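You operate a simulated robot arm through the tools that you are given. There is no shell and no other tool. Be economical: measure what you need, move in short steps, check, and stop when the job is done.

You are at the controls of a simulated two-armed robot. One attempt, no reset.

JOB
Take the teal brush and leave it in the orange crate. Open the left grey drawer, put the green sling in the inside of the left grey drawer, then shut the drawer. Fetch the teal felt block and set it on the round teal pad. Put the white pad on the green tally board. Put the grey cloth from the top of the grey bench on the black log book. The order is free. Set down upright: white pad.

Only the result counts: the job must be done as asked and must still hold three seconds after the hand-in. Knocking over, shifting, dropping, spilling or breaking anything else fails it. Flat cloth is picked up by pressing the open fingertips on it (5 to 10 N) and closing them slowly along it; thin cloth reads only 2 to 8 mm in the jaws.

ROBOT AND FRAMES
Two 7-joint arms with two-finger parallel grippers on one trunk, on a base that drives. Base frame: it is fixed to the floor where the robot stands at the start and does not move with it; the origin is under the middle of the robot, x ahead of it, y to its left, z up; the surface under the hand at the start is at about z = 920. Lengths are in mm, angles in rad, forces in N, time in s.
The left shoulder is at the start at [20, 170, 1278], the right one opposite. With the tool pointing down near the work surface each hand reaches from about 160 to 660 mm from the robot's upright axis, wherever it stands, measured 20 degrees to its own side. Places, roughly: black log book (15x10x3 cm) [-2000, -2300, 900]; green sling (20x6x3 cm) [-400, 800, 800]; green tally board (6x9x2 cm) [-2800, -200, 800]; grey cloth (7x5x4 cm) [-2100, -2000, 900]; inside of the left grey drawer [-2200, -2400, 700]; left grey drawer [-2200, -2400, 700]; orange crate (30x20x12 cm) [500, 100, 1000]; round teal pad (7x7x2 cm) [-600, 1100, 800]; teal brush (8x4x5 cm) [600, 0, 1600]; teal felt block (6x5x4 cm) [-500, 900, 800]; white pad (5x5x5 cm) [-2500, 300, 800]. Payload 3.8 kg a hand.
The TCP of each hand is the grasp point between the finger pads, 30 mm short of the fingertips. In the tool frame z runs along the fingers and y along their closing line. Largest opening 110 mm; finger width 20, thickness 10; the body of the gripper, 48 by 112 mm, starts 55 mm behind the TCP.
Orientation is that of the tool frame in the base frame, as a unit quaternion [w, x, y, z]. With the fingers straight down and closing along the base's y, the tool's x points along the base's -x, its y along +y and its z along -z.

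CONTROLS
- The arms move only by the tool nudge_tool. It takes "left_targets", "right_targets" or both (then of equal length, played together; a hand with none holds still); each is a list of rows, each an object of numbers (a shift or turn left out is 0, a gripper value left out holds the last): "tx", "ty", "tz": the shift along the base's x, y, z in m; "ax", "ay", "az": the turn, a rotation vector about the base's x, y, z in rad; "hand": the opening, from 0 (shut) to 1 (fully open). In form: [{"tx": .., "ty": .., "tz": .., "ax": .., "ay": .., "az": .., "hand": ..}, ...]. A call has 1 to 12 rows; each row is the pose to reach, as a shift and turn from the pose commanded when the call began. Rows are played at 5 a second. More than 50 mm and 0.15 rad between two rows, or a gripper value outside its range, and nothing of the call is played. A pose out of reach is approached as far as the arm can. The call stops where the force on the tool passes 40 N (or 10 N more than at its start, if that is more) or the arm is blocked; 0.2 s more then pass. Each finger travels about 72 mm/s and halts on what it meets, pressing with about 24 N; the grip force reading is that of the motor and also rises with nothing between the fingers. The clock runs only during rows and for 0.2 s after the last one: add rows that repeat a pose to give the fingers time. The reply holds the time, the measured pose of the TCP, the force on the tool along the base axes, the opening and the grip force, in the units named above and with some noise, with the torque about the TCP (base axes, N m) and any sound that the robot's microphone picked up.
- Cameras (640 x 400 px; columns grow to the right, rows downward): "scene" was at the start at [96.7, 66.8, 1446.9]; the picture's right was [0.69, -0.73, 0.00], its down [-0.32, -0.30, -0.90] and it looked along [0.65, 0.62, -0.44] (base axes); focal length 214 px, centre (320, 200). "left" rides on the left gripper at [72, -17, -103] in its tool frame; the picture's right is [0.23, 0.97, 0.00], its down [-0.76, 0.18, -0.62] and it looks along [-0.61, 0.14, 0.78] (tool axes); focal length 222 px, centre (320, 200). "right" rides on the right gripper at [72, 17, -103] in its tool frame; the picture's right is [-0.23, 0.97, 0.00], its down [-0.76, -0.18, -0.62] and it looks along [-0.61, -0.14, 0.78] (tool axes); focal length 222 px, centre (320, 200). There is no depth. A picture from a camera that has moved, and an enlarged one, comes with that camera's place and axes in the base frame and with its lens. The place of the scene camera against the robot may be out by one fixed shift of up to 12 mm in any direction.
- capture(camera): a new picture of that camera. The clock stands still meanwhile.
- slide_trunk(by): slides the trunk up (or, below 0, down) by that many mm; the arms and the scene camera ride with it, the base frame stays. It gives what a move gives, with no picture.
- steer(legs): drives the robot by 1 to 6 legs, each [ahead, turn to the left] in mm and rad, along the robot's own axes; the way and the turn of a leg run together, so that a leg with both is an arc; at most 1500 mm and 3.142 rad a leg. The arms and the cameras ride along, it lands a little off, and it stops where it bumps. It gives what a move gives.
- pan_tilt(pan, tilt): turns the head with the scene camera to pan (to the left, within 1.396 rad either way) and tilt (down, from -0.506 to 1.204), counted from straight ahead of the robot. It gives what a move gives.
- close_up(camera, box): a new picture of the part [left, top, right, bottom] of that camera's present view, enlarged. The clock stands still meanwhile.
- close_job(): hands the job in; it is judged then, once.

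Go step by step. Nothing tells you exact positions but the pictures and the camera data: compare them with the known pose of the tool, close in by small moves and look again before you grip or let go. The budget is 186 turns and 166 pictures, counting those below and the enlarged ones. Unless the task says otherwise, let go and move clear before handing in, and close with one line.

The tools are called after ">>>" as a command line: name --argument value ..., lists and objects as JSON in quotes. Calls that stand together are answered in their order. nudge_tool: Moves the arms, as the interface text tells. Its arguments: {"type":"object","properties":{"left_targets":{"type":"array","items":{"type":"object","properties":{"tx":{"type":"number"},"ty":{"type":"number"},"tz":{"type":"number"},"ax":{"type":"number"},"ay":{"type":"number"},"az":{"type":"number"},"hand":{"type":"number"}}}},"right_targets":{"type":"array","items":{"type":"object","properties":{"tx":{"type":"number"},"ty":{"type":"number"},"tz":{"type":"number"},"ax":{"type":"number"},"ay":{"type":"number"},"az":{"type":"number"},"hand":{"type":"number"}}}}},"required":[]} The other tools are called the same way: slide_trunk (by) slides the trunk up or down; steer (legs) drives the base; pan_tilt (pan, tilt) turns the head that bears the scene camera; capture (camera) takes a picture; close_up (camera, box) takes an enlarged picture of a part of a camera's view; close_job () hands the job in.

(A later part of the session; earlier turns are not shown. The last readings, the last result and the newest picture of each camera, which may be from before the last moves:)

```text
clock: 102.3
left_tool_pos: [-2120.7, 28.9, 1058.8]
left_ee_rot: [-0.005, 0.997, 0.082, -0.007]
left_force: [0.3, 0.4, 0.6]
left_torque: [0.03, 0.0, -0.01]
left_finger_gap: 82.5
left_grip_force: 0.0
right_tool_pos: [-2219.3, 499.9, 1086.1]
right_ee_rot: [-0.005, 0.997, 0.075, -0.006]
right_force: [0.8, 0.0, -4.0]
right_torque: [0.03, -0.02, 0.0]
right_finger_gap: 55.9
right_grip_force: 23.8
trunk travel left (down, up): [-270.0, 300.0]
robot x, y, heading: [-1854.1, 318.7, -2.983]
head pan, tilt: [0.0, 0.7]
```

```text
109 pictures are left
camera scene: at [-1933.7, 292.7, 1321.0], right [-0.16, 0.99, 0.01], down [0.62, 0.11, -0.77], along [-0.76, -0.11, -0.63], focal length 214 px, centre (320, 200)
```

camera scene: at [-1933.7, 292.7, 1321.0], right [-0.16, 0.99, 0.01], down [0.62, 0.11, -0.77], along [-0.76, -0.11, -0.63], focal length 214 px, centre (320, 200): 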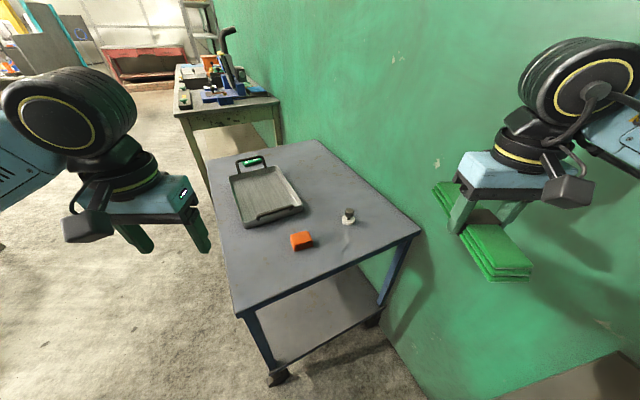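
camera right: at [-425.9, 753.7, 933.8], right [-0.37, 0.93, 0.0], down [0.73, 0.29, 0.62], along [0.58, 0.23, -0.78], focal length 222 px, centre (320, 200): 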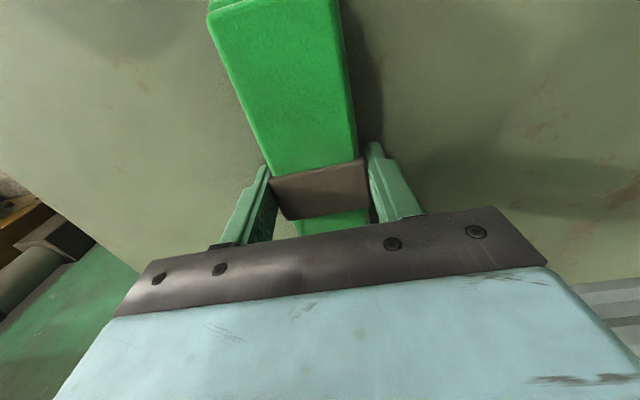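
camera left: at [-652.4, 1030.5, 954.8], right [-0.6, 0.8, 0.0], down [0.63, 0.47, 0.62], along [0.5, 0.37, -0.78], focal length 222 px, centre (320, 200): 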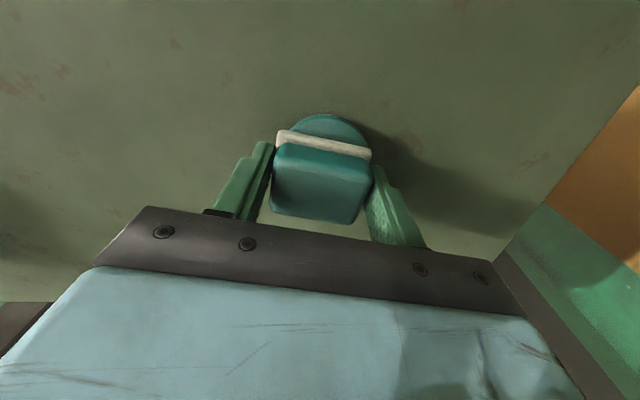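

The drive was blocked 50 mm short, probably the right elbow against something by the wall. I'll look to the right.

>>> pan_tilt --pan -1.2 --tilt 0.5

>>> capture --camera "scene"

```text
clock: 103.7
left_tool_pos: [-2121.8, 28.9, 1059.3]
left_ee_rot: [-0.006, 0.997, 0.083, -0.007]
left_force: [0.4, -0.3, -0.3]
left_torque: [0.0, 0.01, 0.01]
left_finger_gap: 82.5
left_grip_force: 0.1
right_tool_pos: [-2219.3, 499.4, 1086.0]
right_ee_rot: [-0.006, 0.997, 0.075, -0.005]
right_force: [-0.1, -0.2, -3.1]
right_torque: [0.01, -0.03, -0.01]
right_finger_gap: 55.9
right_grip_force: 23.7
trunk travel left (down, up): [-270.0, 300.0]
robot x, y, heading: [-1853.6, 316.4, -2.98]
head pan, tilt: [-1.201, 0.499]
```

```text
108 pictures are left
camera scene: at [-1895.5, 384.4, 1338.9], right [0.86, 0.51, -0.01], down [0.23, -0.4, -0.89], along [-0.45, 0.76, -0.47], focal length 214 px, centre (320, 200)
```

scene: 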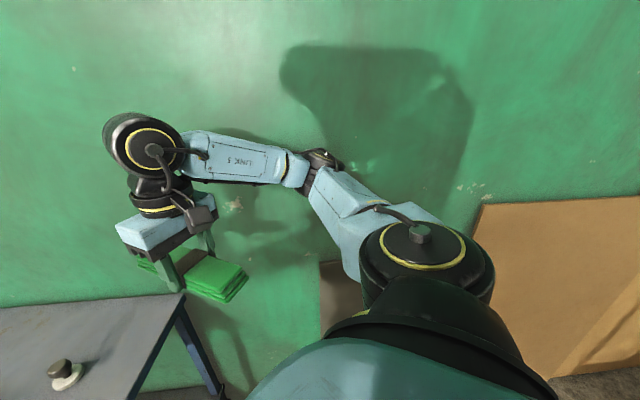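

It's the right elbow against the wall. Better plan: deliver the sling first, then come back for the white pad with the right hand free. I'll back off, turn toward the grey bench and look.

>>> steer --legs '[[-200, 0], [0, 1.24]]'

>>> pan_tilt --pan 0.0 --tilt 0.35

>>> capture --camera "scene"

>>> close_up --camera "scene" --box '[200, 110, 440, 260]'

```text
clock: 108.4
left_tool_pos: [-1482.7, -5.0, 1058.6]
left_ee_rot: [0.0, 0.759, 0.651, 0.0]
left_force: [0.1, 0.0, -1.0]
left_torque: [0.03, 0.02, 0.0]
left_finger_gap: 82.4
left_grip_force: 0.0
right_tool_pos: [-1959.7, 47.9, 1079.1]
right_ee_rot: [-0.002, 0.764, 0.645, 0.0]
right_force: [-1.2, 0.3, -4.4]
right_torque: [0.04, -0.02, 0.0]
right_finger_gap: 55.9
right_grip_force: 24.2
trunk travel left (down, up): [-270.0, 300.0]
robot x, y, heading: [-1661.9, 350.6, -1.734]
head pan, tilt: [-1.201, 0.499]
```

```text
clock: 109.8
left_tool_pos: [-1481.9, -4.8, 1058.7]
left_ee_rot: [0.0, 0.759, 0.651, -0.001]
left_force: [-0.1, 0.4, -0.1]
left_torque: [0.01, 0.04, 0.01]
left_finger_gap: 82.2
left_grip_force: 0.1
right_tool_pos: [-1959.7, 50.1, 1079.4]
right_ee_rot: [0.0, 0.763, 0.646, 0.0]
right_force: [0.2, -0.8, -4.0]
right_torque: [0.03, 0.03, 0.03]
right_finger_gap: 56.0
right_grip_force: 23.8
trunk travel left (down, up): [-270.0, 300.0]
robot x, y, heading: [-1661.4, 347.5, -1.731]
head pan, tilt: [0.0, 0.351]
```

```text
107 pictures are left
camera scene: at [-1668.6, 239.3, 1351.1], right [-0.99, 0.16, 0.0], down [0.06, 0.34, -0.94], along [-0.15, -0.93, -0.34], focal length 214 px, centre (320, 200)
```

scene: 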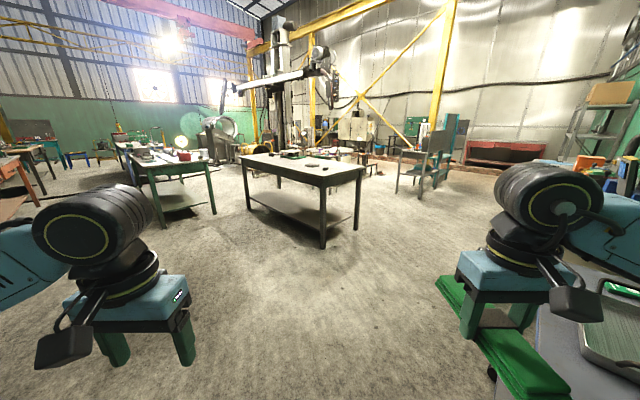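

```text
2.67 times, centred on (320, 185) of scene
camera zoom: at [-1668.6, 239.3, 1351.1], right [-0.99, 0.16, 0.0], down [0.06, 0.34, -0.94], along [-0.15, -0.93, -0.34], focal length 572 px, centre (320, 240)
```

zoom: 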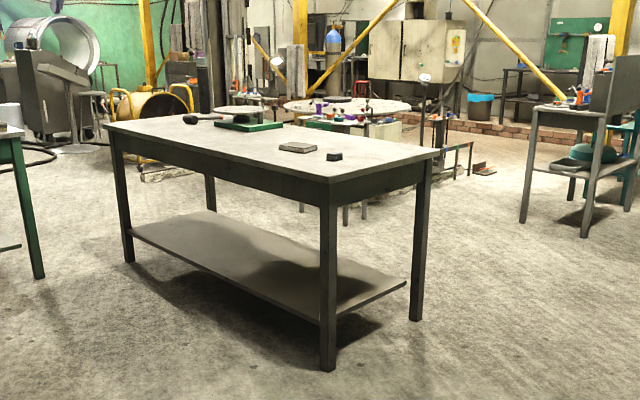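

The grey bench shows a plain apron on this side, so its drawers must be on the far side. I'll drive around its right-hand end in stages.

>>> steer --legs '[[0, 0.225], [952, 0], [0, -0.978], [1175, 0]]'

>>> pan_tilt --pan 0.5 --tilt 0.35

>>> capture --camera "scene"

```text
clock: 123.9
left_tool_pos: [-2728.2, -1705.7, 1057.3]
left_ee_rot: [0.0, 0.951, 0.31, 0.001]
left_force: [0.5, -0.4, -0.1]
left_torque: [0.01, -0.02, 0.0]
left_finger_gap: 82.4
left_grip_force: 0.1
right_tool_pos: [-3026.1, -1327.9, 1079.0]
right_ee_rot: [-0.001, 0.953, 0.304, 0.001]
right_force: [0.5, 1.2, -3.5]
right_torque: [-0.01, -0.07, -0.02]
right_finger_gap: 55.9
right_grip_force: 24.2
trunk travel left (down, up): [-270.0, 300.0]
robot x, y, heading: [-2601.5, -1327.8, -2.518]
head pan, tilt: [0.0, 0.351]
```

```text
clock: 124.8
left_tool_pos: [-2728.0, -1704.7, 1058.1]
left_ee_rot: [0.0, 0.951, 0.309, 0.0]
left_force: [-0.4, 0.0, 0.5]
left_torque: [-0.01, 0.01, 0.0]
left_finger_gap: 82.6
left_grip_force: 0.0
right_tool_pos: [-3027.1, -1329.4, 1077.8]
right_ee_rot: [-0.001, 0.953, 0.303, 0.001]
right_force: [0.4, -0.5, -2.7]
right_torque: [0.01, 0.0, 0.0]
right_finger_gap: 56.1
right_grip_force: 24.1
trunk travel left (down, up): [-270.0, 300.0]
robot x, y, heading: [-2603.5, -1330.0, -2.514]
head pan, tilt: [0.499, 0.351]
```

```text
105 pictures are left
camera scene: at [-2651.4, -1422.7, 1351.2], right [-0.9, 0.43, 0.0], down [0.15, 0.31, -0.94], along [-0.41, -0.85, -0.34], focal length 214 px, centre (320, 200)
```

scene: 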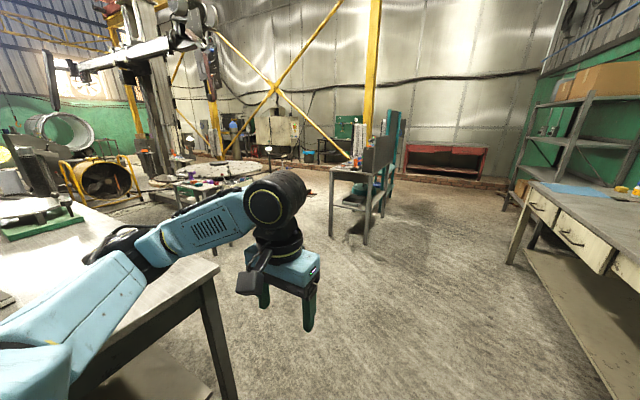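

Path is clear. On to the far side of the bench.

>>> steer --legs '[[0, 0.268], [795, 0], [0, 1.134], [780, 0], [0, 1.69]]'

>>> pan_tilt --pan 0.0 --tilt 0.6

>>> capture --camera "scene"

```text
clock: 140.8
left_tool_pos: [-2617.1, -2285.1, 1057.4]
left_ee_rot: [0.0, -0.297, 0.955, -0.001]
left_force: [-0.1, -0.1, -0.8]
left_torque: [-0.03, 0.02, 0.01]
left_finger_gap: 82.7
left_grip_force: 0.1
right_tool_pos: [-2327.0, -2669.7, 1079.2]
right_ee_rot: [0.0, -0.291, 0.957, -0.001]
right_force: [0.5, 0.0, -3.2]
right_torque: [-0.01, 0.01, 0.02]
right_finger_gap: 55.9
right_grip_force: 23.8
trunk travel left (down, up): [-270.0, 300.0]
robot x, y, heading: [-2750.6, -2655.1, 0.594]
head pan, tilt: [0.499, 0.351]
```

```text
clock: 141.7
left_tool_pos: [-2615.0, -2284.6, 1058.4]
left_ee_rot: [0.0, -0.298, 0.955, -0.001]
left_force: [0.4, -1.0, 0.1]
left_torque: [-0.01, 0.0, -0.02]
left_finger_gap: 82.6
left_grip_force: 0.0
right_tool_pos: [-2327.9, -2668.2, 1080.0]
right_ee_rot: [-0.001, -0.29, 0.957, 0.0]
right_force: [0.0, 0.4, -4.0]
right_torque: [-0.05, 0.03, -0.01]
right_finger_gap: 55.7
right_grip_force: 24.0
trunk travel left (down, up): [-270.0, 300.0]
robot x, y, heading: [-2752.3, -2654.4, 0.597]
head pan, tilt: [0.0, 0.6]
```

```text
104 pictures are left
camera scene: at [-2652.0, -2591.1, 1328.4], right [0.56, -0.83, 0.0], down [-0.47, -0.32, -0.83], along [0.68, 0.46, -0.56], focal length 214 px, centre (320, 200)
```

scene: 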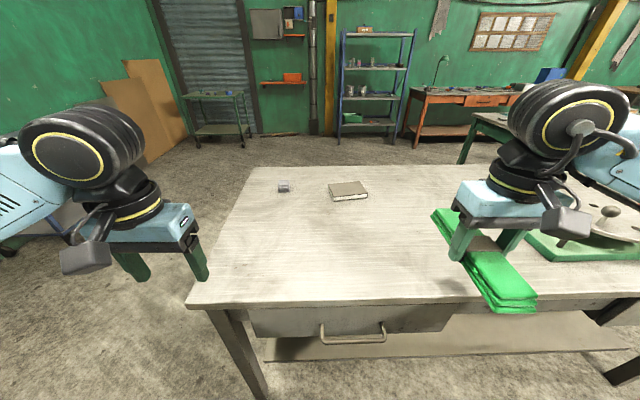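

The drawer with a bar handle faces me, and a book and a small grey item lie on the bench. I'll zoom in.

>>> close_up --camera "scene" --box '[256, 160, 400, 250]'

>>> close_up --camera "scene" --box '[220, 270, 460, 400]'

```text
4.44 times, centred on (328, 205) of scene
camera zoom: at [-2652.0, -2591.1, 1328.4], right [0.56, -0.83, 0.0], down [-0.47, -0.32, -0.83], along [0.68, 0.46, -0.56], focal length 953 px, centre (284, 178)
```

zoom: 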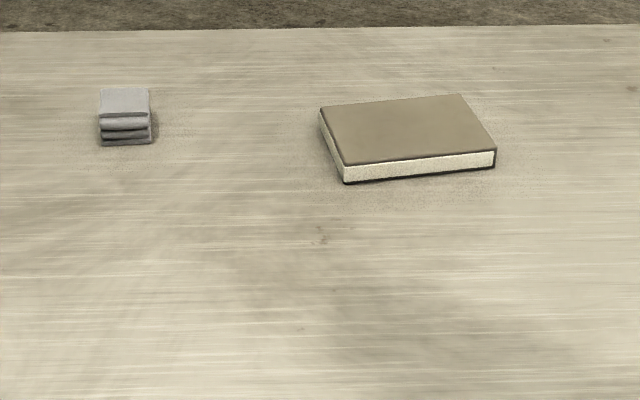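

```text
2.67 times, centred on (340, 335) of scene
camera zoom: at [-2652.0, -2591.1, 1328.4], right [0.56, -0.83, 0.0], down [-0.47, -0.32, -0.83], along [0.68, 0.46, -0.56], focal length 572 px, centre (267, -160)
```

zoom: 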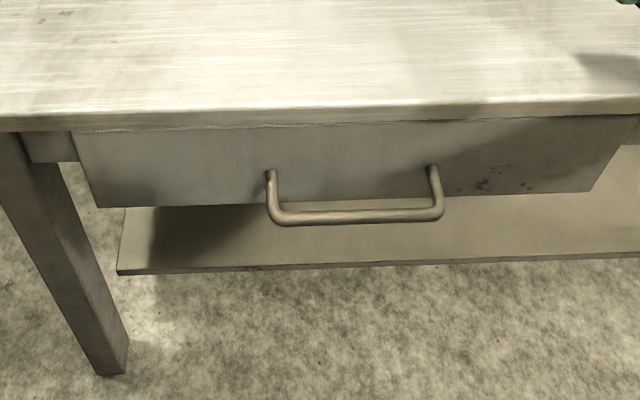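

The book is at about [-2054, -2310] and the cloth at [-2166, -2102], both better reached from the other side later. For the drawer I need to stand farther back and a bit to the right, so I'll manoeuvre back and then lower the trunk.

>>> steer --legs '[[0, 0.526], [-259, 0], [0, -0.526]]'

>>> slide_trunk --by -130

>>> pan_tilt --pan 0.0 --tilt 0.6

>>> capture --camera "scene"

>>> close_up --camera "scene" --box '[200, 170, 440, 320]'

```text
clock: 146.5
left_tool_pos: [-2731.6, -2518.0, 1057.2]
left_ee_rot: [0.0, -0.299, 0.954, 0.0]
left_force: [-0.1, -0.3, 0.6]
left_torque: [0.0, 0.05, 0.02]
left_finger_gap: 82.4
left_grip_force: 0.0
right_tool_pos: [-2442.0, -2899.9, 1079.2]
right_ee_rot: [-0.001, -0.293, 0.956, -0.001]
right_force: [0.4, 0.8, -2.7]
right_torque: [-0.02, 0.02, 0.03]
right_finger_gap: 56.0
right_grip_force: 24.1
trunk travel left (down, up): [-270.0, 300.0]
robot x, y, heading: [-2868.2, -2892.2, 0.602]
head pan, tilt: [0.0, 0.6]
```

```text
clock: 148.1
left_tool_pos: [-2731.0, -2517.9, 928.5]
left_ee_rot: [-0.001, -0.299, 0.954, 0.0]
left_force: [0.0, -0.2, 0.2]
left_torque: [-0.01, -0.05, 0.02]
left_finger_gap: 82.6
left_grip_force: 0.0
right_tool_pos: [-2442.8, -2900.9, 948.4]
right_ee_rot: [0.0, -0.293, 0.956, -0.001]
right_force: [0.0, 0.2, -2.8]
right_torque: [-0.04, 0.02, -0.02]
right_finger_gap: 56.2
right_grip_force: 23.8
trunk travel left (down, up): [-140.0, 430.0]
robot x, y, heading: [-2867.6, -2886.6, 0.595]
head pan, tilt: [0.0, 0.6]
```

```text
clock: 148.7
left_tool_pos: [-2732.4, -2517.1, 928.2]
left_ee_rot: [0.001, -0.3, 0.954, 0.0]
left_force: [-1.0, 0.6, 0.5]
left_torque: [0.01, -0.01, 0.03]
left_finger_gap: 82.5
left_grip_force: 0.1
right_tool_pos: [-2441.9, -2900.3, 950.3]
right_ee_rot: [0.0, -0.292, 0.956, -0.001]
right_force: [-0.6, 0.4, -3.6]
right_torque: [-0.02, 0.04, 0.02]
right_finger_gap: 55.9
right_grip_force: 24.3
trunk travel left (down, up): [-140.0, 430.0]
robot x, y, heading: [-2861.9, -2891.4, 0.601]
head pan, tilt: [0.0, 0.6]
```

```text
101 pictures are left
camera scene: at [-2766.8, -2822.9, 1198.4], right [0.56, -0.83, 0.0], down [-0.47, -0.32, -0.82], along [0.68, 0.47, -0.57], focal length 214 px, centre (320, 200)
```

scene: 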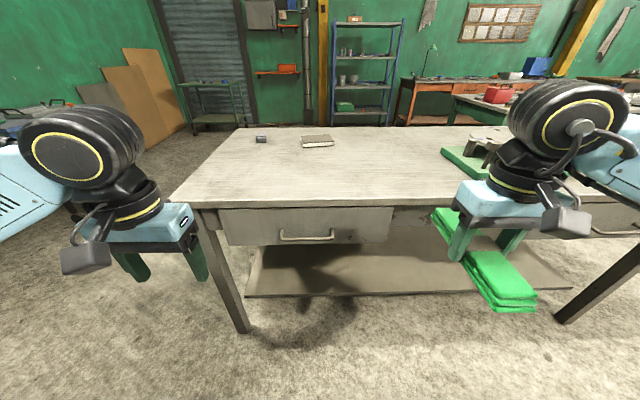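

```text
2.67 times, centred on (320, 245) of scene
camera zoom: at [-2766.8, -2822.9, 1198.4], right [0.56, -0.83, 0.0], down [-0.47, -0.32, -0.82], along [0.68, 0.47, -0.57], focal length 572 px, centre (320, 80)
```

zoom: 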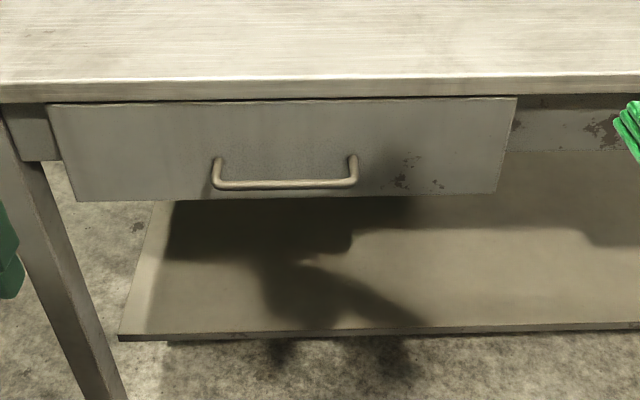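

Stereo puts the handle bar at 586 mm ahead, 40 mm left, z≈734, with the bench top near z 845. I'll turn the left hand so it points forward with a vertical closing line: first the yaw.

>>> nudge_tool --left_targets '[{"az": -0.1428, "tz": -0.01}, {"az": -0.2856, "tz": -0.02}, {"az": -0.4284, "tz": -0.03}, {"az": -0.5712, "tz": -0.04}, {"az": -0.714, "tz": -0.05}, {"az": -0.8568, "tz": -0.05}, {"az": -0.9996, "tz": -0.05}, {"az": -1.1424, "tz": -0.05}, {"az": -1.2852, "tz": -0.05}, {"az": -1.428, "tz": -0.05}, {"az": -1.5708, "tz": -0.05}, {"az": -1.5708, "tz": -0.05}]'

>>> nudge_tool --left_targets '[{"tx": 0.026, "ty": -0.006, "tz": -0.016, "ax": 0.0816, "ay": -0.1192}, {"tx": 0.052, "ty": -0.012, "tz": -0.032, "ax": 0.1633, "ay": -0.2384}, {"tx": 0.078, "ty": -0.018, "tz": -0.048, "ax": 0.2449, "ay": -0.3576}, {"tx": 0.104, "ty": -0.024, "tz": -0.064, "ax": 0.3265, "ay": -0.4768}, {"tx": 0.13, "ty": -0.03, "tz": -0.08, "ax": 0.4081, "ay": -0.596}, {"tx": 0.156, "ty": -0.036, "tz": -0.096, "ax": 0.4898, "ay": -0.7152}, {"tx": 0.182, "ty": -0.042, "tz": -0.112, "ax": 0.5714, "ay": -0.8344}, {"tx": 0.208, "ty": -0.048, "tz": -0.128, "ax": 0.653, "ay": -0.9536}, {"tx": 0.233, "ty": -0.053, "tz": -0.144, "ax": 0.7346, "ay": -1.0728}, {"tx": 0.233, "ty": -0.053, "tz": -0.144, "ax": 0.7346, "ay": -1.0728}]'

>>> capture --camera "scene"

>>> capture --camera "left"

```text
clock: 151.2
left_tool_pos: [-2731.9, -2515.1, 877.6]
left_ee_rot: [-0.001, 0.464, 0.886, 0.0]
left_force: [-0.9, -0.8, -0.1]
left_torque: [-0.04, 0.01, -0.02]
left_finger_gap: 82.3
left_grip_force: 0.2
right_tool_pos: [-2441.9, -2899.4, 948.4]
right_ee_rot: [-0.001, -0.291, 0.957, -0.001]
right_force: [0.3, -0.7, -3.1]
right_torque: [-0.01, 0.02, -0.01]
right_finger_gap: 56.1
right_grip_force: 24.0
trunk travel left (down, up): [-140.0, 430.0]
robot x, y, heading: [-2864.0, -2889.5, 0.604]
head pan, tilt: [0.0, 0.6]
```

```text
clock: 153.4
left_tool_pos: [-2500.8, -2572.0, 731.8]
left_ee_rot: [0.285, 0.369, 0.705, 0.535]
left_force: [0.7, 0.0, 0.3]
left_torque: [0.02, 0.03, -0.03]
left_finger_gap: 82.4
left_grip_force: 0.0
right_tool_pos: [-2442.5, -2898.8, 948.0]
right_ee_rot: [-0.001, -0.293, 0.956, -0.001]
right_force: [0.4, 0.3, -3.8]
right_torque: [-0.04, 0.04, -0.03]
right_finger_gap: 56.0
right_grip_force: 24.1
trunk travel left (down, up): [-140.0, 430.0]
robot x, y, heading: [-2868.0, -2886.8, 0.599]
head pan, tilt: [0.0, 0.6]
```

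```text
99 pictures are left
camera scene: at [-2766.8, -2822.9, 1198.4], right [0.56, -0.83, 0.0], down [-0.47, -0.32, -0.82], along [0.68, 0.47, -0.57], focal length 214 px, centre (320, 200)
```

scene: 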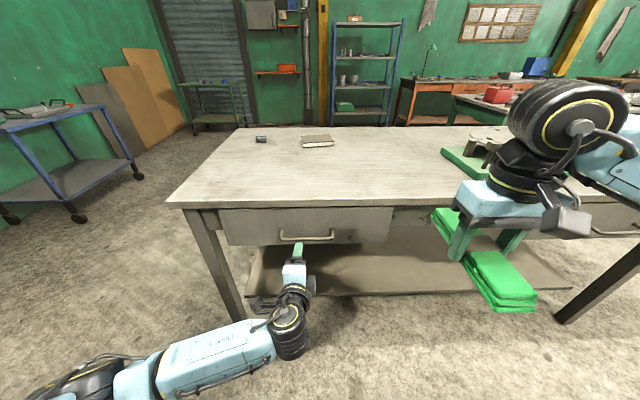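

```text
98 pictures are left
camera left: at [-2628.0, -2570.8, 743.4], right [0.08, 0.34, 0.94], down [-0.03, -0.94, 0.34], along [1.0, -0.05, -0.07], focal length 222 px, centre (320, 200)
```

left: 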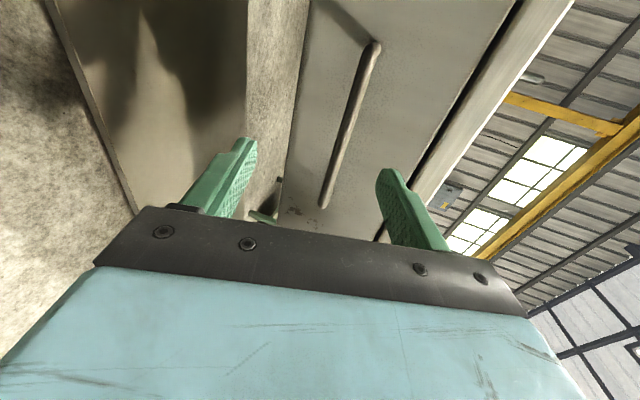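

The bar is level with the TCP (z≈731) about 107 mm ahead. I'll advance and look.

>>> nudge_tool --left_targets '[{"tx": 0.033, "ty": 0.0226}, {"tx": 0.066, "ty": 0.0452}, {"tx": 0.084, "ty": 0.0575}, {"tx": 0.084, "ty": 0.0575}]'

>>> capture --camera "left"

>>> close_up --camera "scene" --box '[240, 200, 368, 280]'

```text
clock: 154.3
left_tool_pos: [-2421.0, -2515.7, 734.3]
left_ee_rot: [0.284, 0.368, 0.704, 0.537]
left_force: [-12.3, -5.0, 3.3]
left_torque: [0.33, -0.64, 0.25]
left_finger_gap: 82.5
left_grip_force: 0.0
right_tool_pos: [-2443.6, -2899.7, 948.4]
right_ee_rot: [-0.001, -0.293, 0.956, -0.002]
right_force: [0.1, -0.2, -3.4]
right_torque: [-0.02, 0.03, 0.03]
right_finger_gap: 55.9
right_grip_force: 23.7
trunk travel left (down, up): [-140.0, 430.0]
robot x, y, heading: [-2865.4, -2891.8, 0.606]
head pan, tilt: [0.0, 0.6]
stopped in row 4 (left hand): the force on the tool passed its limit at 54 N (the readings are from after the stop); the commanded pose is now the measured one
```

```text
97 pictures are left
camera left: at [-2547.2, -2515.4, 745.3], right [0.08, 0.34, 0.94], down [-0.02, -0.94, 0.34], along [1.0, -0.05, -0.07], focal length 222 px, centre (320, 200)
```

left: 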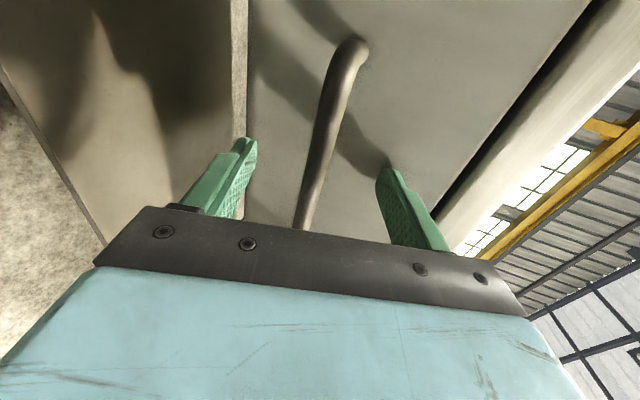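

```text
5.00 times, centred on (304, 240) of scene
camera zoom: at [-2768.0, -2823.4, 1198.5], right [0.57, -0.82, 0.0], down [-0.47, -0.32, -0.83], along [0.68, 0.47, -0.56], focal length 1072 px, centre (400, 0)
```

zoom: 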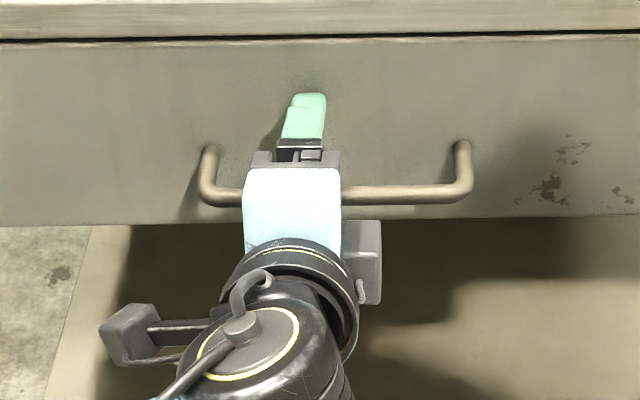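

The fingertips just touched the drawer front; the bar lies between the fingers. I'll back off 8 mm and close on it.

>>> nudge_tool --left_targets '[{"tx": -0.0066, "ty": -0.0045}, {"tx": -0.0066, "ty": -0.0045, "tz": -0.002, "hand": 0.5}, {"tx": -0.0066, "ty": -0.0045, "tz": -0.003, "hand": 0.3}, {"tx": -0.0066, "ty": -0.0045, "tz": -0.003, "hand": 0.15}, {"tx": -0.0066, "ty": -0.0045, "tz": -0.003, "hand": 0.0}, {"tx": -0.0066, "ty": -0.0045, "tz": -0.003, "hand": 0.0}, {"tx": -0.0066, "ty": -0.0045, "tz": -0.003, "hand": 0.0}]'

>>> capture --camera "left"

```text
clock: 155.9
left_tool_pos: [-2426.0, -2520.1, 730.5]
left_ee_rot: [0.284, 0.368, 0.705, 0.536]
left_force: [2.3, 2.1, 5.0]
left_torque: [0.03, 0.0, 0.16]
left_finger_gap: 11.5
left_grip_force: 45.0
right_tool_pos: [-2440.9, -2899.1, 948.7]
right_ee_rot: [0.0, -0.292, 0.956, -0.001]
right_force: [1.2, -0.3, -3.5]
right_torque: [0.01, 0.03, 0.04]
right_finger_gap: 55.8
right_grip_force: 23.9
trunk travel left (down, up): [-140.0, 430.0]
robot x, y, heading: [-2867.3, -2890.0, 0.601]
head pan, tilt: [0.0, 0.6]
```

```text
95 pictures are left
camera left: at [-2551.9, -2519.1, 741.8], right [0.08, 0.34, 0.94], down [-0.02, -0.94, 0.34], along [1.0, -0.05, -0.07], focal length 222 px, centre (320, 200)
```

left: 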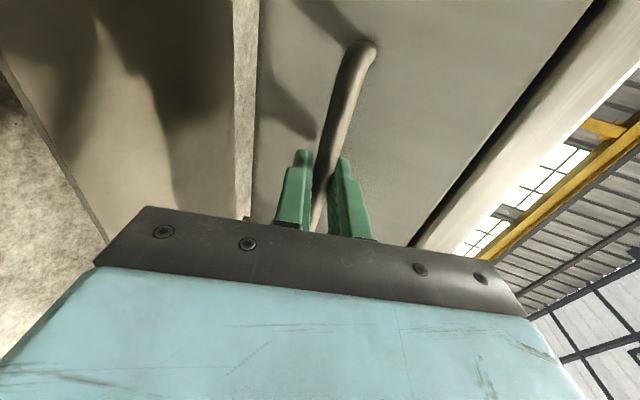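

The handle is gripped. I'll pull a little with the arm to test it.

>>> nudge_tool --left_targets '[{"tx": -0.0165, "ty": -0.0113}, {"tx": -0.033, "ty": -0.0226}, {"tx": -0.0495, "ty": -0.0339}, {"tx": -0.066, "ty": -0.0452}, {"tx": -0.066, "ty": -0.0452}]'

>>> capture --camera "scene"

```text
clock: 157.1
left_tool_pos: [-2490.7, -2566.7, 730.5]
left_ee_rot: [0.286, 0.368, 0.704, 0.536]
left_force: [7.1, -13.0, 13.8]
left_torque: [0.12, -0.05, 0.17]
left_finger_gap: 11.7
left_grip_force: 45.5
right_tool_pos: [-2442.1, -2902.2, 950.0]
right_ee_rot: [0.0, -0.292, 0.956, 0.0]
right_force: [-0.3, 0.1, -3.9]
right_torque: [0.01, 0.01, -0.03]
right_finger_gap: 56.3
right_grip_force: 24.0
trunk travel left (down, up): [-140.0, 430.0]
robot x, y, heading: [-2866.2, -2890.3, 0.598]
head pan, tilt: [0.0, 0.6]
```

```text
94 pictures are left
camera scene: at [-2767.0, -2824.7, 1198.6], right [0.57, -0.82, 0.0], down [-0.47, -0.32, -0.83], along [0.68, 0.47, -0.56], focal length 214 px, centre (320, 200)
```

scene: 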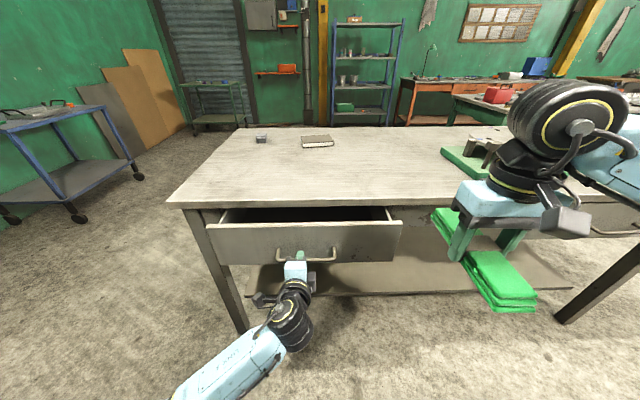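

The drawer is opening. I'll pull it further by backing the base 140 mm.

>>> steer --legs '[[-140, 0]]'

>>> capture --camera "scene"

```text
clock: 158.4
left_tool_pos: [-2604.9, -2646.9, 730.8]
left_ee_rot: [0.287, 0.369, 0.703, 0.535]
left_force: [17.5, -22.0, 12.4]
left_torque: [0.02, -0.05, -0.35]
left_finger_gap: 11.8
left_grip_force: 45.0
right_tool_pos: [-2556.7, -2980.2, 948.8]
right_ee_rot: [-0.001, -0.294, 0.956, 0.001]
right_force: [0.2, 0.1, -3.8]
right_torque: [-0.03, 0.0, -0.01]
right_finger_gap: 55.8
right_grip_force: 23.8
trunk travel left (down, up): [-140.0, 430.0]
robot x, y, heading: [-2981.2, -2965.4, 0.605]
head pan, tilt: [0.0, 0.6]
```

```text
93 pictures are left
camera scene: at [-2881.8, -2904.6, 1198.5], right [0.57, -0.82, 0.0], down [-0.47, -0.32, -0.83], along [0.68, 0.47, -0.56], focal length 214 px, centre (320, 200)
```

scene: 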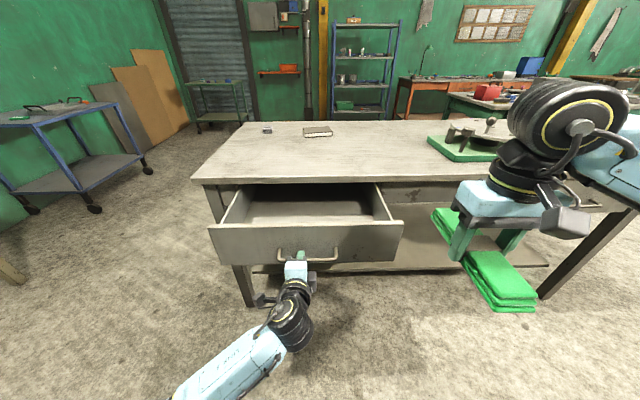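

The drawer is open about 215 mm. Now I'll rotate the sling crosswise with the right hand, keeping the left hand on the handle.

>>> nudge_tool --right_targets '[{"az": 0.1428}, {"az": 0.2856, "tx": 0.01, "ty": 0.008}, {"az": 0.4284, "tx": 0.02, "ty": 0.016}, {"az": 0.5712, "tx": 0.03, "ty": 0.024}, {"az": 0.714, "tx": 0.04, "ty": 0.032}, {"az": 0.8568, "tx": 0.05, "ty": 0.04}, {"az": 0.9996, "tx": 0.06, "ty": 0.048}, {"az": 1.1424, "tx": 0.06, "ty": 0.048}, {"az": 1.2852, "tx": 0.06, "ty": 0.048}, {"az": 1.428, "tx": 0.06, "ty": 0.048}, {"az": 1.5708, "tx": 0.06, "ty": 0.048}, {"az": 1.5708, "tx": 0.06, "ty": 0.048}]'

>>> capture --camera "scene"

```text
clock: 161.0
left_tool_pos: [-2605.3, -2645.1, 732.0]
left_ee_rot: [0.288, 0.368, 0.704, 0.535]
left_force: [5.0, -3.5, 4.5]
left_torque: [0.07, 0.01, -0.14]
left_finger_gap: 11.5
left_grip_force: 44.8
right_tool_pos: [-2660.7, -2942.1, 972.9]
right_ee_rot: [0.0, 0.884, -0.468, 0.002]
right_force: [-0.5, 0.1, -3.1]
right_torque: [0.0, -0.01, 0.01]
right_finger_gap: 55.8
right_grip_force: 24.4
right hand out of reach, approached as far as the arm can: row 7, 8, 9, 10, 11, 12
trunk travel left (down, up): [-140.0, 430.0]
robot x, y, heading: [-2984.1, -2967.6, 0.601]
head pan, tilt: [0.0, 0.6]
```

```text
92 pictures are left
camera scene: at [-2882.5, -2902.8, 1198.4], right [0.57, -0.82, 0.0], down [-0.47, -0.32, -0.83], along [0.68, 0.47, -0.56], focal length 214 px, centre (320, 200)
```

scene: 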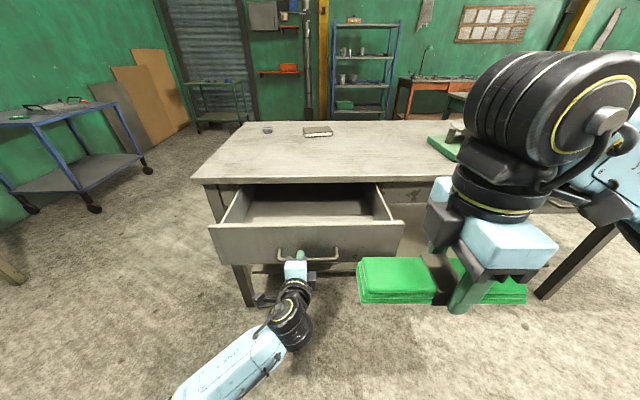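

The wrist neared a limit there but the turn was made. I'll move forward in small steps to see how it tracks.

>>> nudge_tool --right_targets '[{"tx": 0.02, "ty": 0.025}, {"tx": 0.04, "ty": 0.05}, {"tx": 0.04, "ty": 0.05}]'

```text
clock: 161.8
left_tool_pos: [-2605.6, -2644.3, 731.0]
left_ee_rot: [0.288, 0.368, 0.704, 0.535]
left_force: [2.3, -1.8, 6.6]
left_torque: [0.22, 0.14, 0.37]
left_finger_gap: 11.9
left_grip_force: 44.5
right_tool_pos: [-2664.3, -2897.3, 974.1]
right_ee_rot: [0.001, 0.883, -0.47, 0.001]
right_force: [-0.7, -0.3, -4.2]
right_torque: [-0.03, -0.02, 0.03]
right_finger_gap: 55.9
right_grip_force: 23.6
right hand out of reach, approached as far as the arm can: row 1, 2, 3
trunk travel left (down, up): [-140.0, 430.0]
robot x, y, heading: [-2980.9, -2963.4, 0.606]
head pan, tilt: [0.0, 0.6]
```

This wrist turn limits forward reach, so I'll turn the other way: back through neutral.

>>> nudge_tool --right_targets '[{"az": -0.14}, {"az": -0.28}, {"az": -0.42}, {"az": -0.56}, {"az": -0.7}, {"az": -0.84}, {"az": -0.98}, {"az": -1.12}, {"az": -1.26}, {"az": -1.4}, {"az": -1.54}, {"az": -1.5708}]'

```text
clock: 164.4
left_tool_pos: [-2605.9, -2644.6, 730.7]
left_ee_rot: [0.288, 0.369, 0.704, 0.535]
left_force: [-1.4, 5.3, 9.0]
left_torque: [0.34, 0.17, 0.73]
left_finger_gap: 11.9
left_grip_force: 44.8
right_tool_pos: [-2659.0, -2901.6, 972.0]
right_ee_rot: [0.0, -0.294, 0.956, -0.001]
right_force: [0.1, -0.4, -2.8]
right_torque: [-0.06, 0.04, 0.0]
right_finger_gap: 55.7
right_grip_force: 23.5
trunk travel left (down, up): [-140.0, 430.0]
robot x, y, heading: [-2983.6, -2965.1, 0.598]
head pan, tilt: [0.0, 0.6]
```

>>> nudge_tool --right_targets '[{"az": -0.1428, "tx": 0.01, "ty": 0.005}, {"az": -0.2856, "tx": 0.02, "ty": 0.01}, {"az": -0.4284, "tx": 0.035, "ty": 0.02}, {"az": -0.5712, "tx": 0.05, "ty": 0.03}, {"az": -0.714, "tx": 0.065, "ty": 0.04}, {"az": -0.8568, "tx": 0.08, "ty": 0.05}, {"az": -0.9996, "tx": 0.09, "ty": 0.06}, {"az": -1.1424, "tx": 0.099, "ty": 0.068}, {"az": -1.2852, "tx": 0.099, "ty": 0.068}, {"az": -1.428, "tx": 0.099, "ty": 0.068}, {"az": -1.5708, "tx": 0.099, "ty": 0.068}, {"az": -1.5708, "tx": 0.099, "ty": 0.068}]'

>>> capture --camera "scene"

```text
clock: 167.0
left_tool_pos: [-2607.3, -2644.7, 730.8]
left_ee_rot: [0.288, 0.369, 0.703, 0.534]
left_force: [-5.1, 6.0, 10.2]
left_torque: [0.22, 0.08, 0.09]
left_finger_gap: 11.9
left_grip_force: 45.0
right_tool_pos: [-2560.3, -2833.5, 973.0]
right_ee_rot: [-0.001, 0.47, 0.883, 0.0]
right_force: [0.6, 0.0, -3.9]
right_torque: [0.02, 0.04, -0.01]
right_finger_gap: 56.1
right_grip_force: 24.6
trunk travel left (down, up): [-140.0, 430.0]
robot x, y, heading: [-2981.1, -2968.3, 0.607]
head pan, tilt: [0.0, 0.6]
```

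```text
91 pictures are left
camera scene: at [-2883.4, -2902.1, 1198.5], right [0.57, -0.82, 0.0], down [-0.47, -0.32, -0.83], along [0.68, 0.47, -0.56], focal length 214 px, centre (320, 200)
```

scene: 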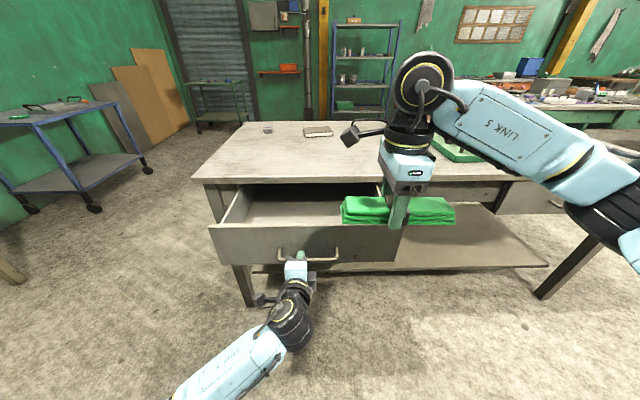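

This orientation reaches well. I'll carry the sling over the open drawer.

>>> nudge_tool --right_targets '[{"tx": 0.027, "ty": 0.033}, {"tx": 0.054, "ty": 0.066}, {"tx": 0.081, "ty": 0.099}, {"tx": 0.108, "ty": 0.132}, {"tx": 0.137, "ty": 0.165}, {"tx": 0.137, "ty": 0.165}]'

>>> capture --camera "scene"

>>> capture --camera "right"

```text
clock: 168.4
left_tool_pos: [-2606.5, -2645.1, 730.5]
left_ee_rot: [0.289, 0.37, 0.703, 0.534]
left_force: [-4.3, 7.6, 9.1]
left_torque: [-0.08, -0.1, -1.16]
left_finger_gap: 11.8
left_grip_force: 45.0
right_tool_pos: [-2435.8, -2686.4, 971.1]
right_ee_rot: [0.0, 0.469, 0.883, 0.0]
right_force: [0.2, -0.7, -3.4]
right_torque: [0.08, 0.02, -0.04]
right_finger_gap: 55.8
right_grip_force: 23.3
right hand out of reach, approached as far as the arm can: row 5, 6
trunk travel left (down, up): [-140.0, 430.0]
robot x, y, heading: [-2981.1, -2968.7, 0.602]
head pan, tilt: [0.0, 0.6]
```

```text
90 pictures are left
camera scene: at [-2883.3, -2901.9, 1198.4], right [0.57, -0.82, 0.0], down [-0.47, -0.32, -0.83], along [0.68, 0.47, -0.56], focal length 214 px, centre (320, 200)
```

scene: 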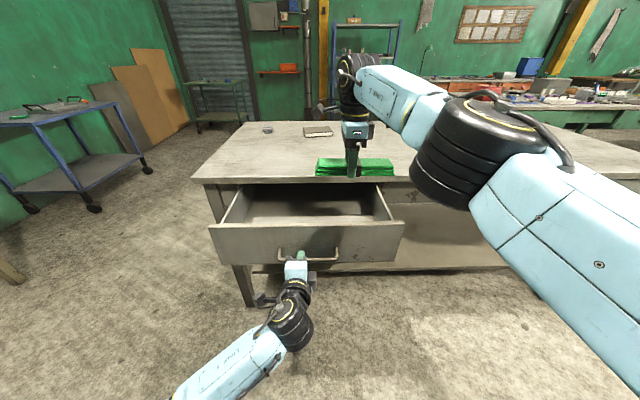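

```text
89 pictures are left
camera right: at [-2462.6, -2616.4, 1074.6], right [0.93, 0.36, 0.0], down [0.28, -0.73, 0.62], along [0.22, -0.58, -0.78], focal length 222 px, centre (320, 200)
```

right: 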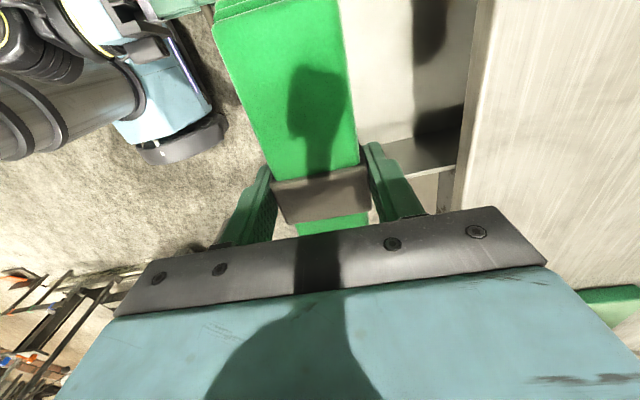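

The sling is over the drawer interior (front panel inside at ~541 mm ahead, sling spans 580–638). I'll lower it in.

>>> nudge_tool --right_targets '[{"tz": -0.045}, {"tz": -0.09}, {"tz": -0.13}, {"tz": -0.16}, {"tz": -0.18}, {"tz": -0.18}]'

>>> capture --camera "scene"

>>> capture --camera "right"

```text
clock: 169.8
left_tool_pos: [-2606.2, -2646.3, 730.0]
left_ee_rot: [0.288, 0.369, 0.703, 0.535]
left_force: [-3.1, 3.5, 9.5]
left_torque: [0.09, -0.03, -0.49]
left_finger_gap: 11.8
left_grip_force: 45.6
right_tool_pos: [-2438.4, -2683.2, 790.1]
right_ee_rot: [-0.001, 0.47, 0.883, 0.0]
right_force: [-0.4, 0.7, -4.3]
right_torque: [-0.02, 0.02, -0.03]
right_finger_gap: 56.0
right_grip_force: 23.7
trunk travel left (down, up): [-140.0, 430.0]
robot x, y, heading: [-2985.7, -2967.6, 0.601]
head pan, tilt: [0.0, 0.6]
```

```text
88 pictures are left
camera scene: at [-2883.2, -2902.2, 1198.5], right [0.57, -0.82, 0.0], down [-0.47, -0.32, -0.83], along [0.68, 0.47, -0.56], focal length 214 px, centre (320, 200)
```

scene: 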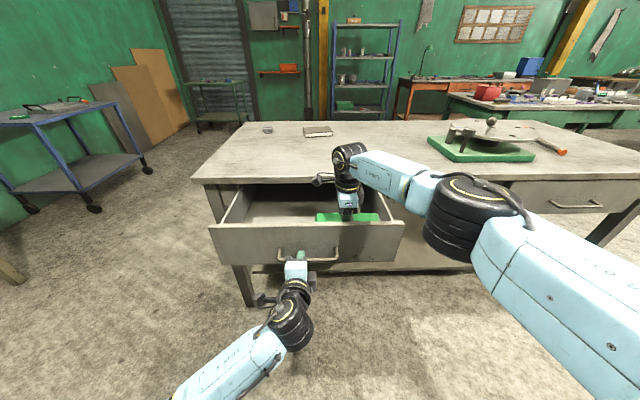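

```text
87 pictures are left
camera right: at [-2464.9, -2614.4, 894.1], right [0.93, 0.36, 0.0], down [0.28, -0.73, 0.62], along [0.22, -0.58, -0.78], focal length 222 px, centre (320, 200)
```

right: 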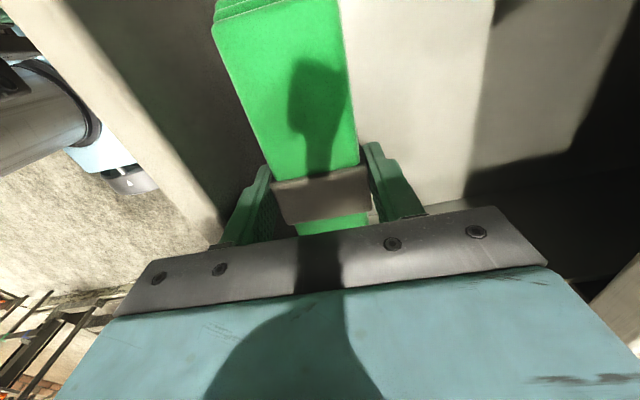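

The sling is between the drawer walls. Lower further and release.

>>> nudge_tool --right_targets '[{"tz": -0.02}, {"tz": -0.04}, {"tz": -0.05}, {"tz": -0.05}]'

>>> capture --camera "right"

```text
clock: 170.5
left_tool_pos: [-2604.7, -2645.3, 730.3]
left_ee_rot: [0.289, 0.369, 0.704, 0.534]
left_force: [3.2, 0.5, 3.6]
left_torque: [0.06, 0.06, -0.21]
left_finger_gap: 11.9
left_grip_force: 44.8
right_tool_pos: [-2438.3, -2683.3, 761.2]
right_ee_rot: [-0.002, 0.47, 0.883, 0.002]
right_force: [-0.4, -1.1, 11.2]
right_torque: [-0.57, 0.47, 0.08]
right_finger_gap: 55.9
right_grip_force: 24.1
trunk travel left (down, up): [-140.0, 430.0]
robot x, y, heading: [-2980.4, -2967.2, 0.6]
head pan, tilt: [0.0, 0.6]
stopped in row 3 (right hand): the force on the tool passed its limit at 53 N (the readings are from after the stop); the commanded pose is now the measured one
```

```text
86 pictures are left
camera right: at [-2464.0, -2614.1, 864.5], right [0.93, 0.36, 0.0], down [0.28, -0.73, 0.62], along [0.22, -0.58, -0.78], focal length 222 px, centre (320, 200)
```

right: 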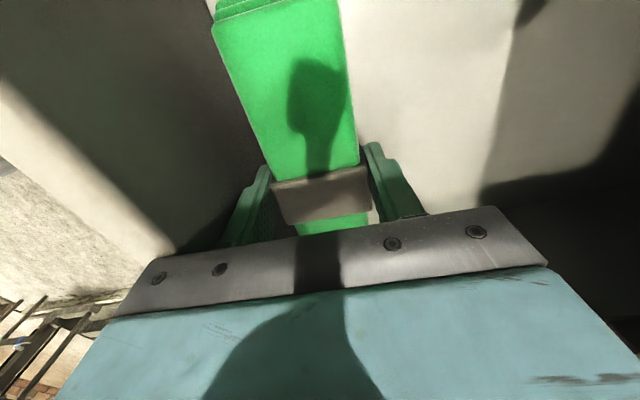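

The sling touches the drawer bottom. Release and lift out.

>>> nudge_tool --right_targets '[{"tz": 0.003}, {"tz": 0.003, "hand": 0.6}, {"tz": 0.003, "hand": 0.72}, {"tz": 0.003, "hand": 0.75}, {"tz": 0.03}, {"tz": 0.07}, {"tz": 0.11}, {"tz": 0.15}, {"tz": 0.19}, {"tz": 0.21}]'

>>> nudge_tool --right_targets '[{"tx": -0.027, "ty": -0.033}, {"tx": -0.054, "ty": -0.066}, {"tx": -0.081, "ty": -0.099}, {"tx": -0.108, "ty": -0.132}, {"tx": -0.137, "ty": -0.165}, {"tx": -0.15, "ty": -0.19}]'

>>> capture --camera "scene"

```text
clock: 172.7
left_tool_pos: [-2605.8, -2645.4, 730.4]
left_ee_rot: [0.289, 0.369, 0.704, 0.534]
left_force: [0.7, -1.6, 12.9]
left_torque: [-0.06, -0.1, -0.92]
left_finger_gap: 11.6
left_grip_force: 45.1
right_tool_pos: [-2440.7, -2683.4, 971.6]
right_ee_rot: [-0.001, 0.469, 0.883, 0.001]
right_force: [0.0, -0.5, -0.1]
right_torque: [-0.01, 0.0, 0.0]
right_finger_gap: 82.7
right_grip_force: 0.0
trunk travel left (down, up): [-140.0, 430.0]
robot x, y, heading: [-2981.2, -2966.4, 0.6]
head pan, tilt: [0.0, 0.6]
```

```text
clock: 174.1
left_tool_pos: [-2604.7, -2645.8, 729.4]
left_ee_rot: [0.287, 0.369, 0.705, 0.534]
left_force: [0.4, -4.7, 14.1]
left_torque: [0.13, 0.0, -0.19]
left_finger_gap: 11.9
left_grip_force: 45.2
right_tool_pos: [-2588.0, -2876.5, 968.6]
right_ee_rot: [-0.001, 0.47, 0.883, 0.002]
right_force: [0.4, 0.3, -1.0]
right_torque: [-0.05, 0.0, -0.01]
right_finger_gap: 82.5
right_grip_force: 0.2
trunk travel left (down, up): [-140.0, 430.0]
robot x, y, heading: [-2980.5, -2966.7, 0.601]
head pan, tilt: [0.0, 0.6]
```

```text
85 pictures are left
camera scene: at [-2883.2, -2903.3, 1198.6], right [0.57, -0.82, 0.0], down [-0.47, -0.32, -0.83], along [0.68, 0.47, -0.56], focal length 214 px, centre (320, 200)
```

scene: 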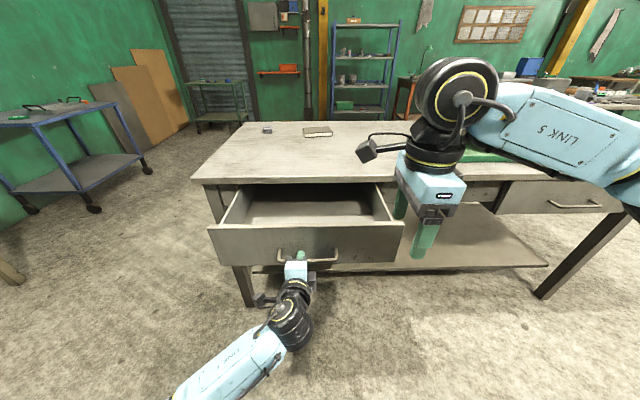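

The sling stayed in the drawer. Now I'll push the drawer shut: base forward first, then the arm.

>>> steer --legs '[[135, 0]]'

>>> capture --camera "scene"

```text
clock: 175.4
left_tool_pos: [-2492.6, -2562.3, 729.6]
left_ee_rot: [0.285, 0.368, 0.704, 0.536]
left_force: [-9.7, 12.5, 17.2]
left_torque: [0.13, 0.1, 0.2]
left_finger_gap: 11.6
left_grip_force: 45.2
right_tool_pos: [-2472.9, -2795.3, 969.0]
right_ee_rot: [0.0, 0.469, 0.883, 0.0]
right_force: [0.1, -0.5, 0.2]
right_torque: [0.02, -0.03, 0.01]
right_finger_gap: 82.4
right_grip_force: 0.1
trunk travel left (down, up): [-140.0, 430.0]
robot x, y, heading: [-2865.6, -2887.0, 0.606]
head pan, tilt: [0.0, 0.6]
```

```text
84 pictures are left
camera scene: at [-2769.6, -2823.0, 1198.6], right [0.57, -0.82, 0.0], down [-0.46, -0.32, -0.83], along [0.68, 0.47, -0.56], focal length 214 px, centre (320, 200)
```

scene: 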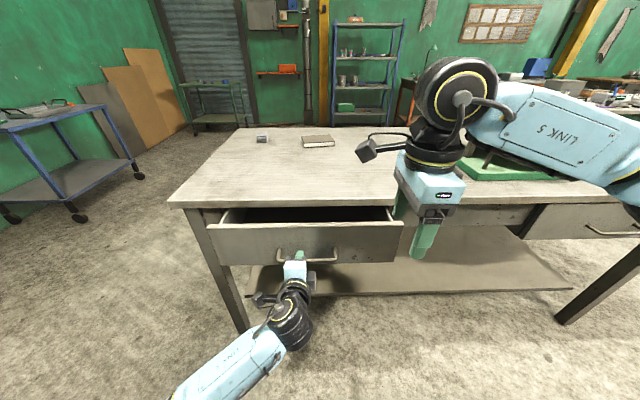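

>>> nudge_tool --left_targets '[{"tx": 0.0165, "ty": 0.0113}, {"tx": 0.033, "ty": 0.0226}, {"tx": 0.0495, "ty": 0.0339}, {"tx": 0.064, "ty": 0.0435}, {"tx": 0.07, "ty": 0.0475}, {"tx": 0.07, "ty": 0.0475}]'

>>> close_up --camera "scene" --box '[180, 180, 420, 330]'

```text
clock: 176.8
left_tool_pos: [-2425.9, -2513.5, 729.2]
left_ee_rot: [0.284, 0.367, 0.705, 0.536]
left_force: [-25.8, 4.0, 7.1]
left_torque: [0.19, 0.13, 0.52]
left_finger_gap: 11.6
left_grip_force: 44.7
right_tool_pos: [-2475.6, -2795.3, 968.7]
right_ee_rot: [0.0, 0.469, 0.883, 0.0]
right_force: [-0.3, 0.7, 0.3]
right_torque: [0.01, 0.02, 0.03]
right_finger_gap: 82.5
right_grip_force: 0.1
trunk travel left (down, up): [-140.0, 430.0]
robot x, y, heading: [-2868.1, -2885.5, 0.602]
head pan, tilt: [0.0, 0.6]
```

```text
2.67 times, centred on (300, 255) of scene
camera zoom: at [-2770.7, -2823.4, 1198.6], right [0.57, -0.82, 0.0], down [-0.46, -0.32, -0.83], along [0.68, 0.47, -0.56], focal length 572 px, centre (373, 53)
```

zoom: 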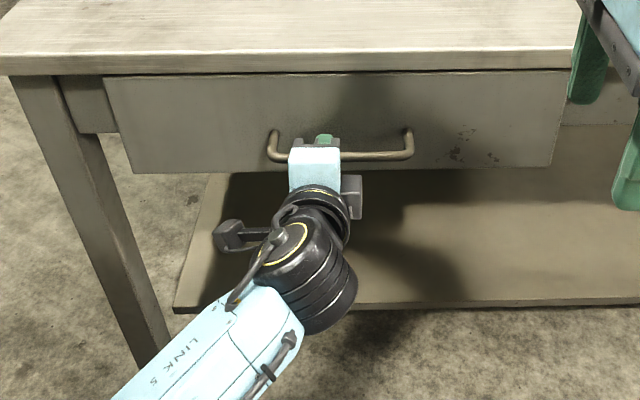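

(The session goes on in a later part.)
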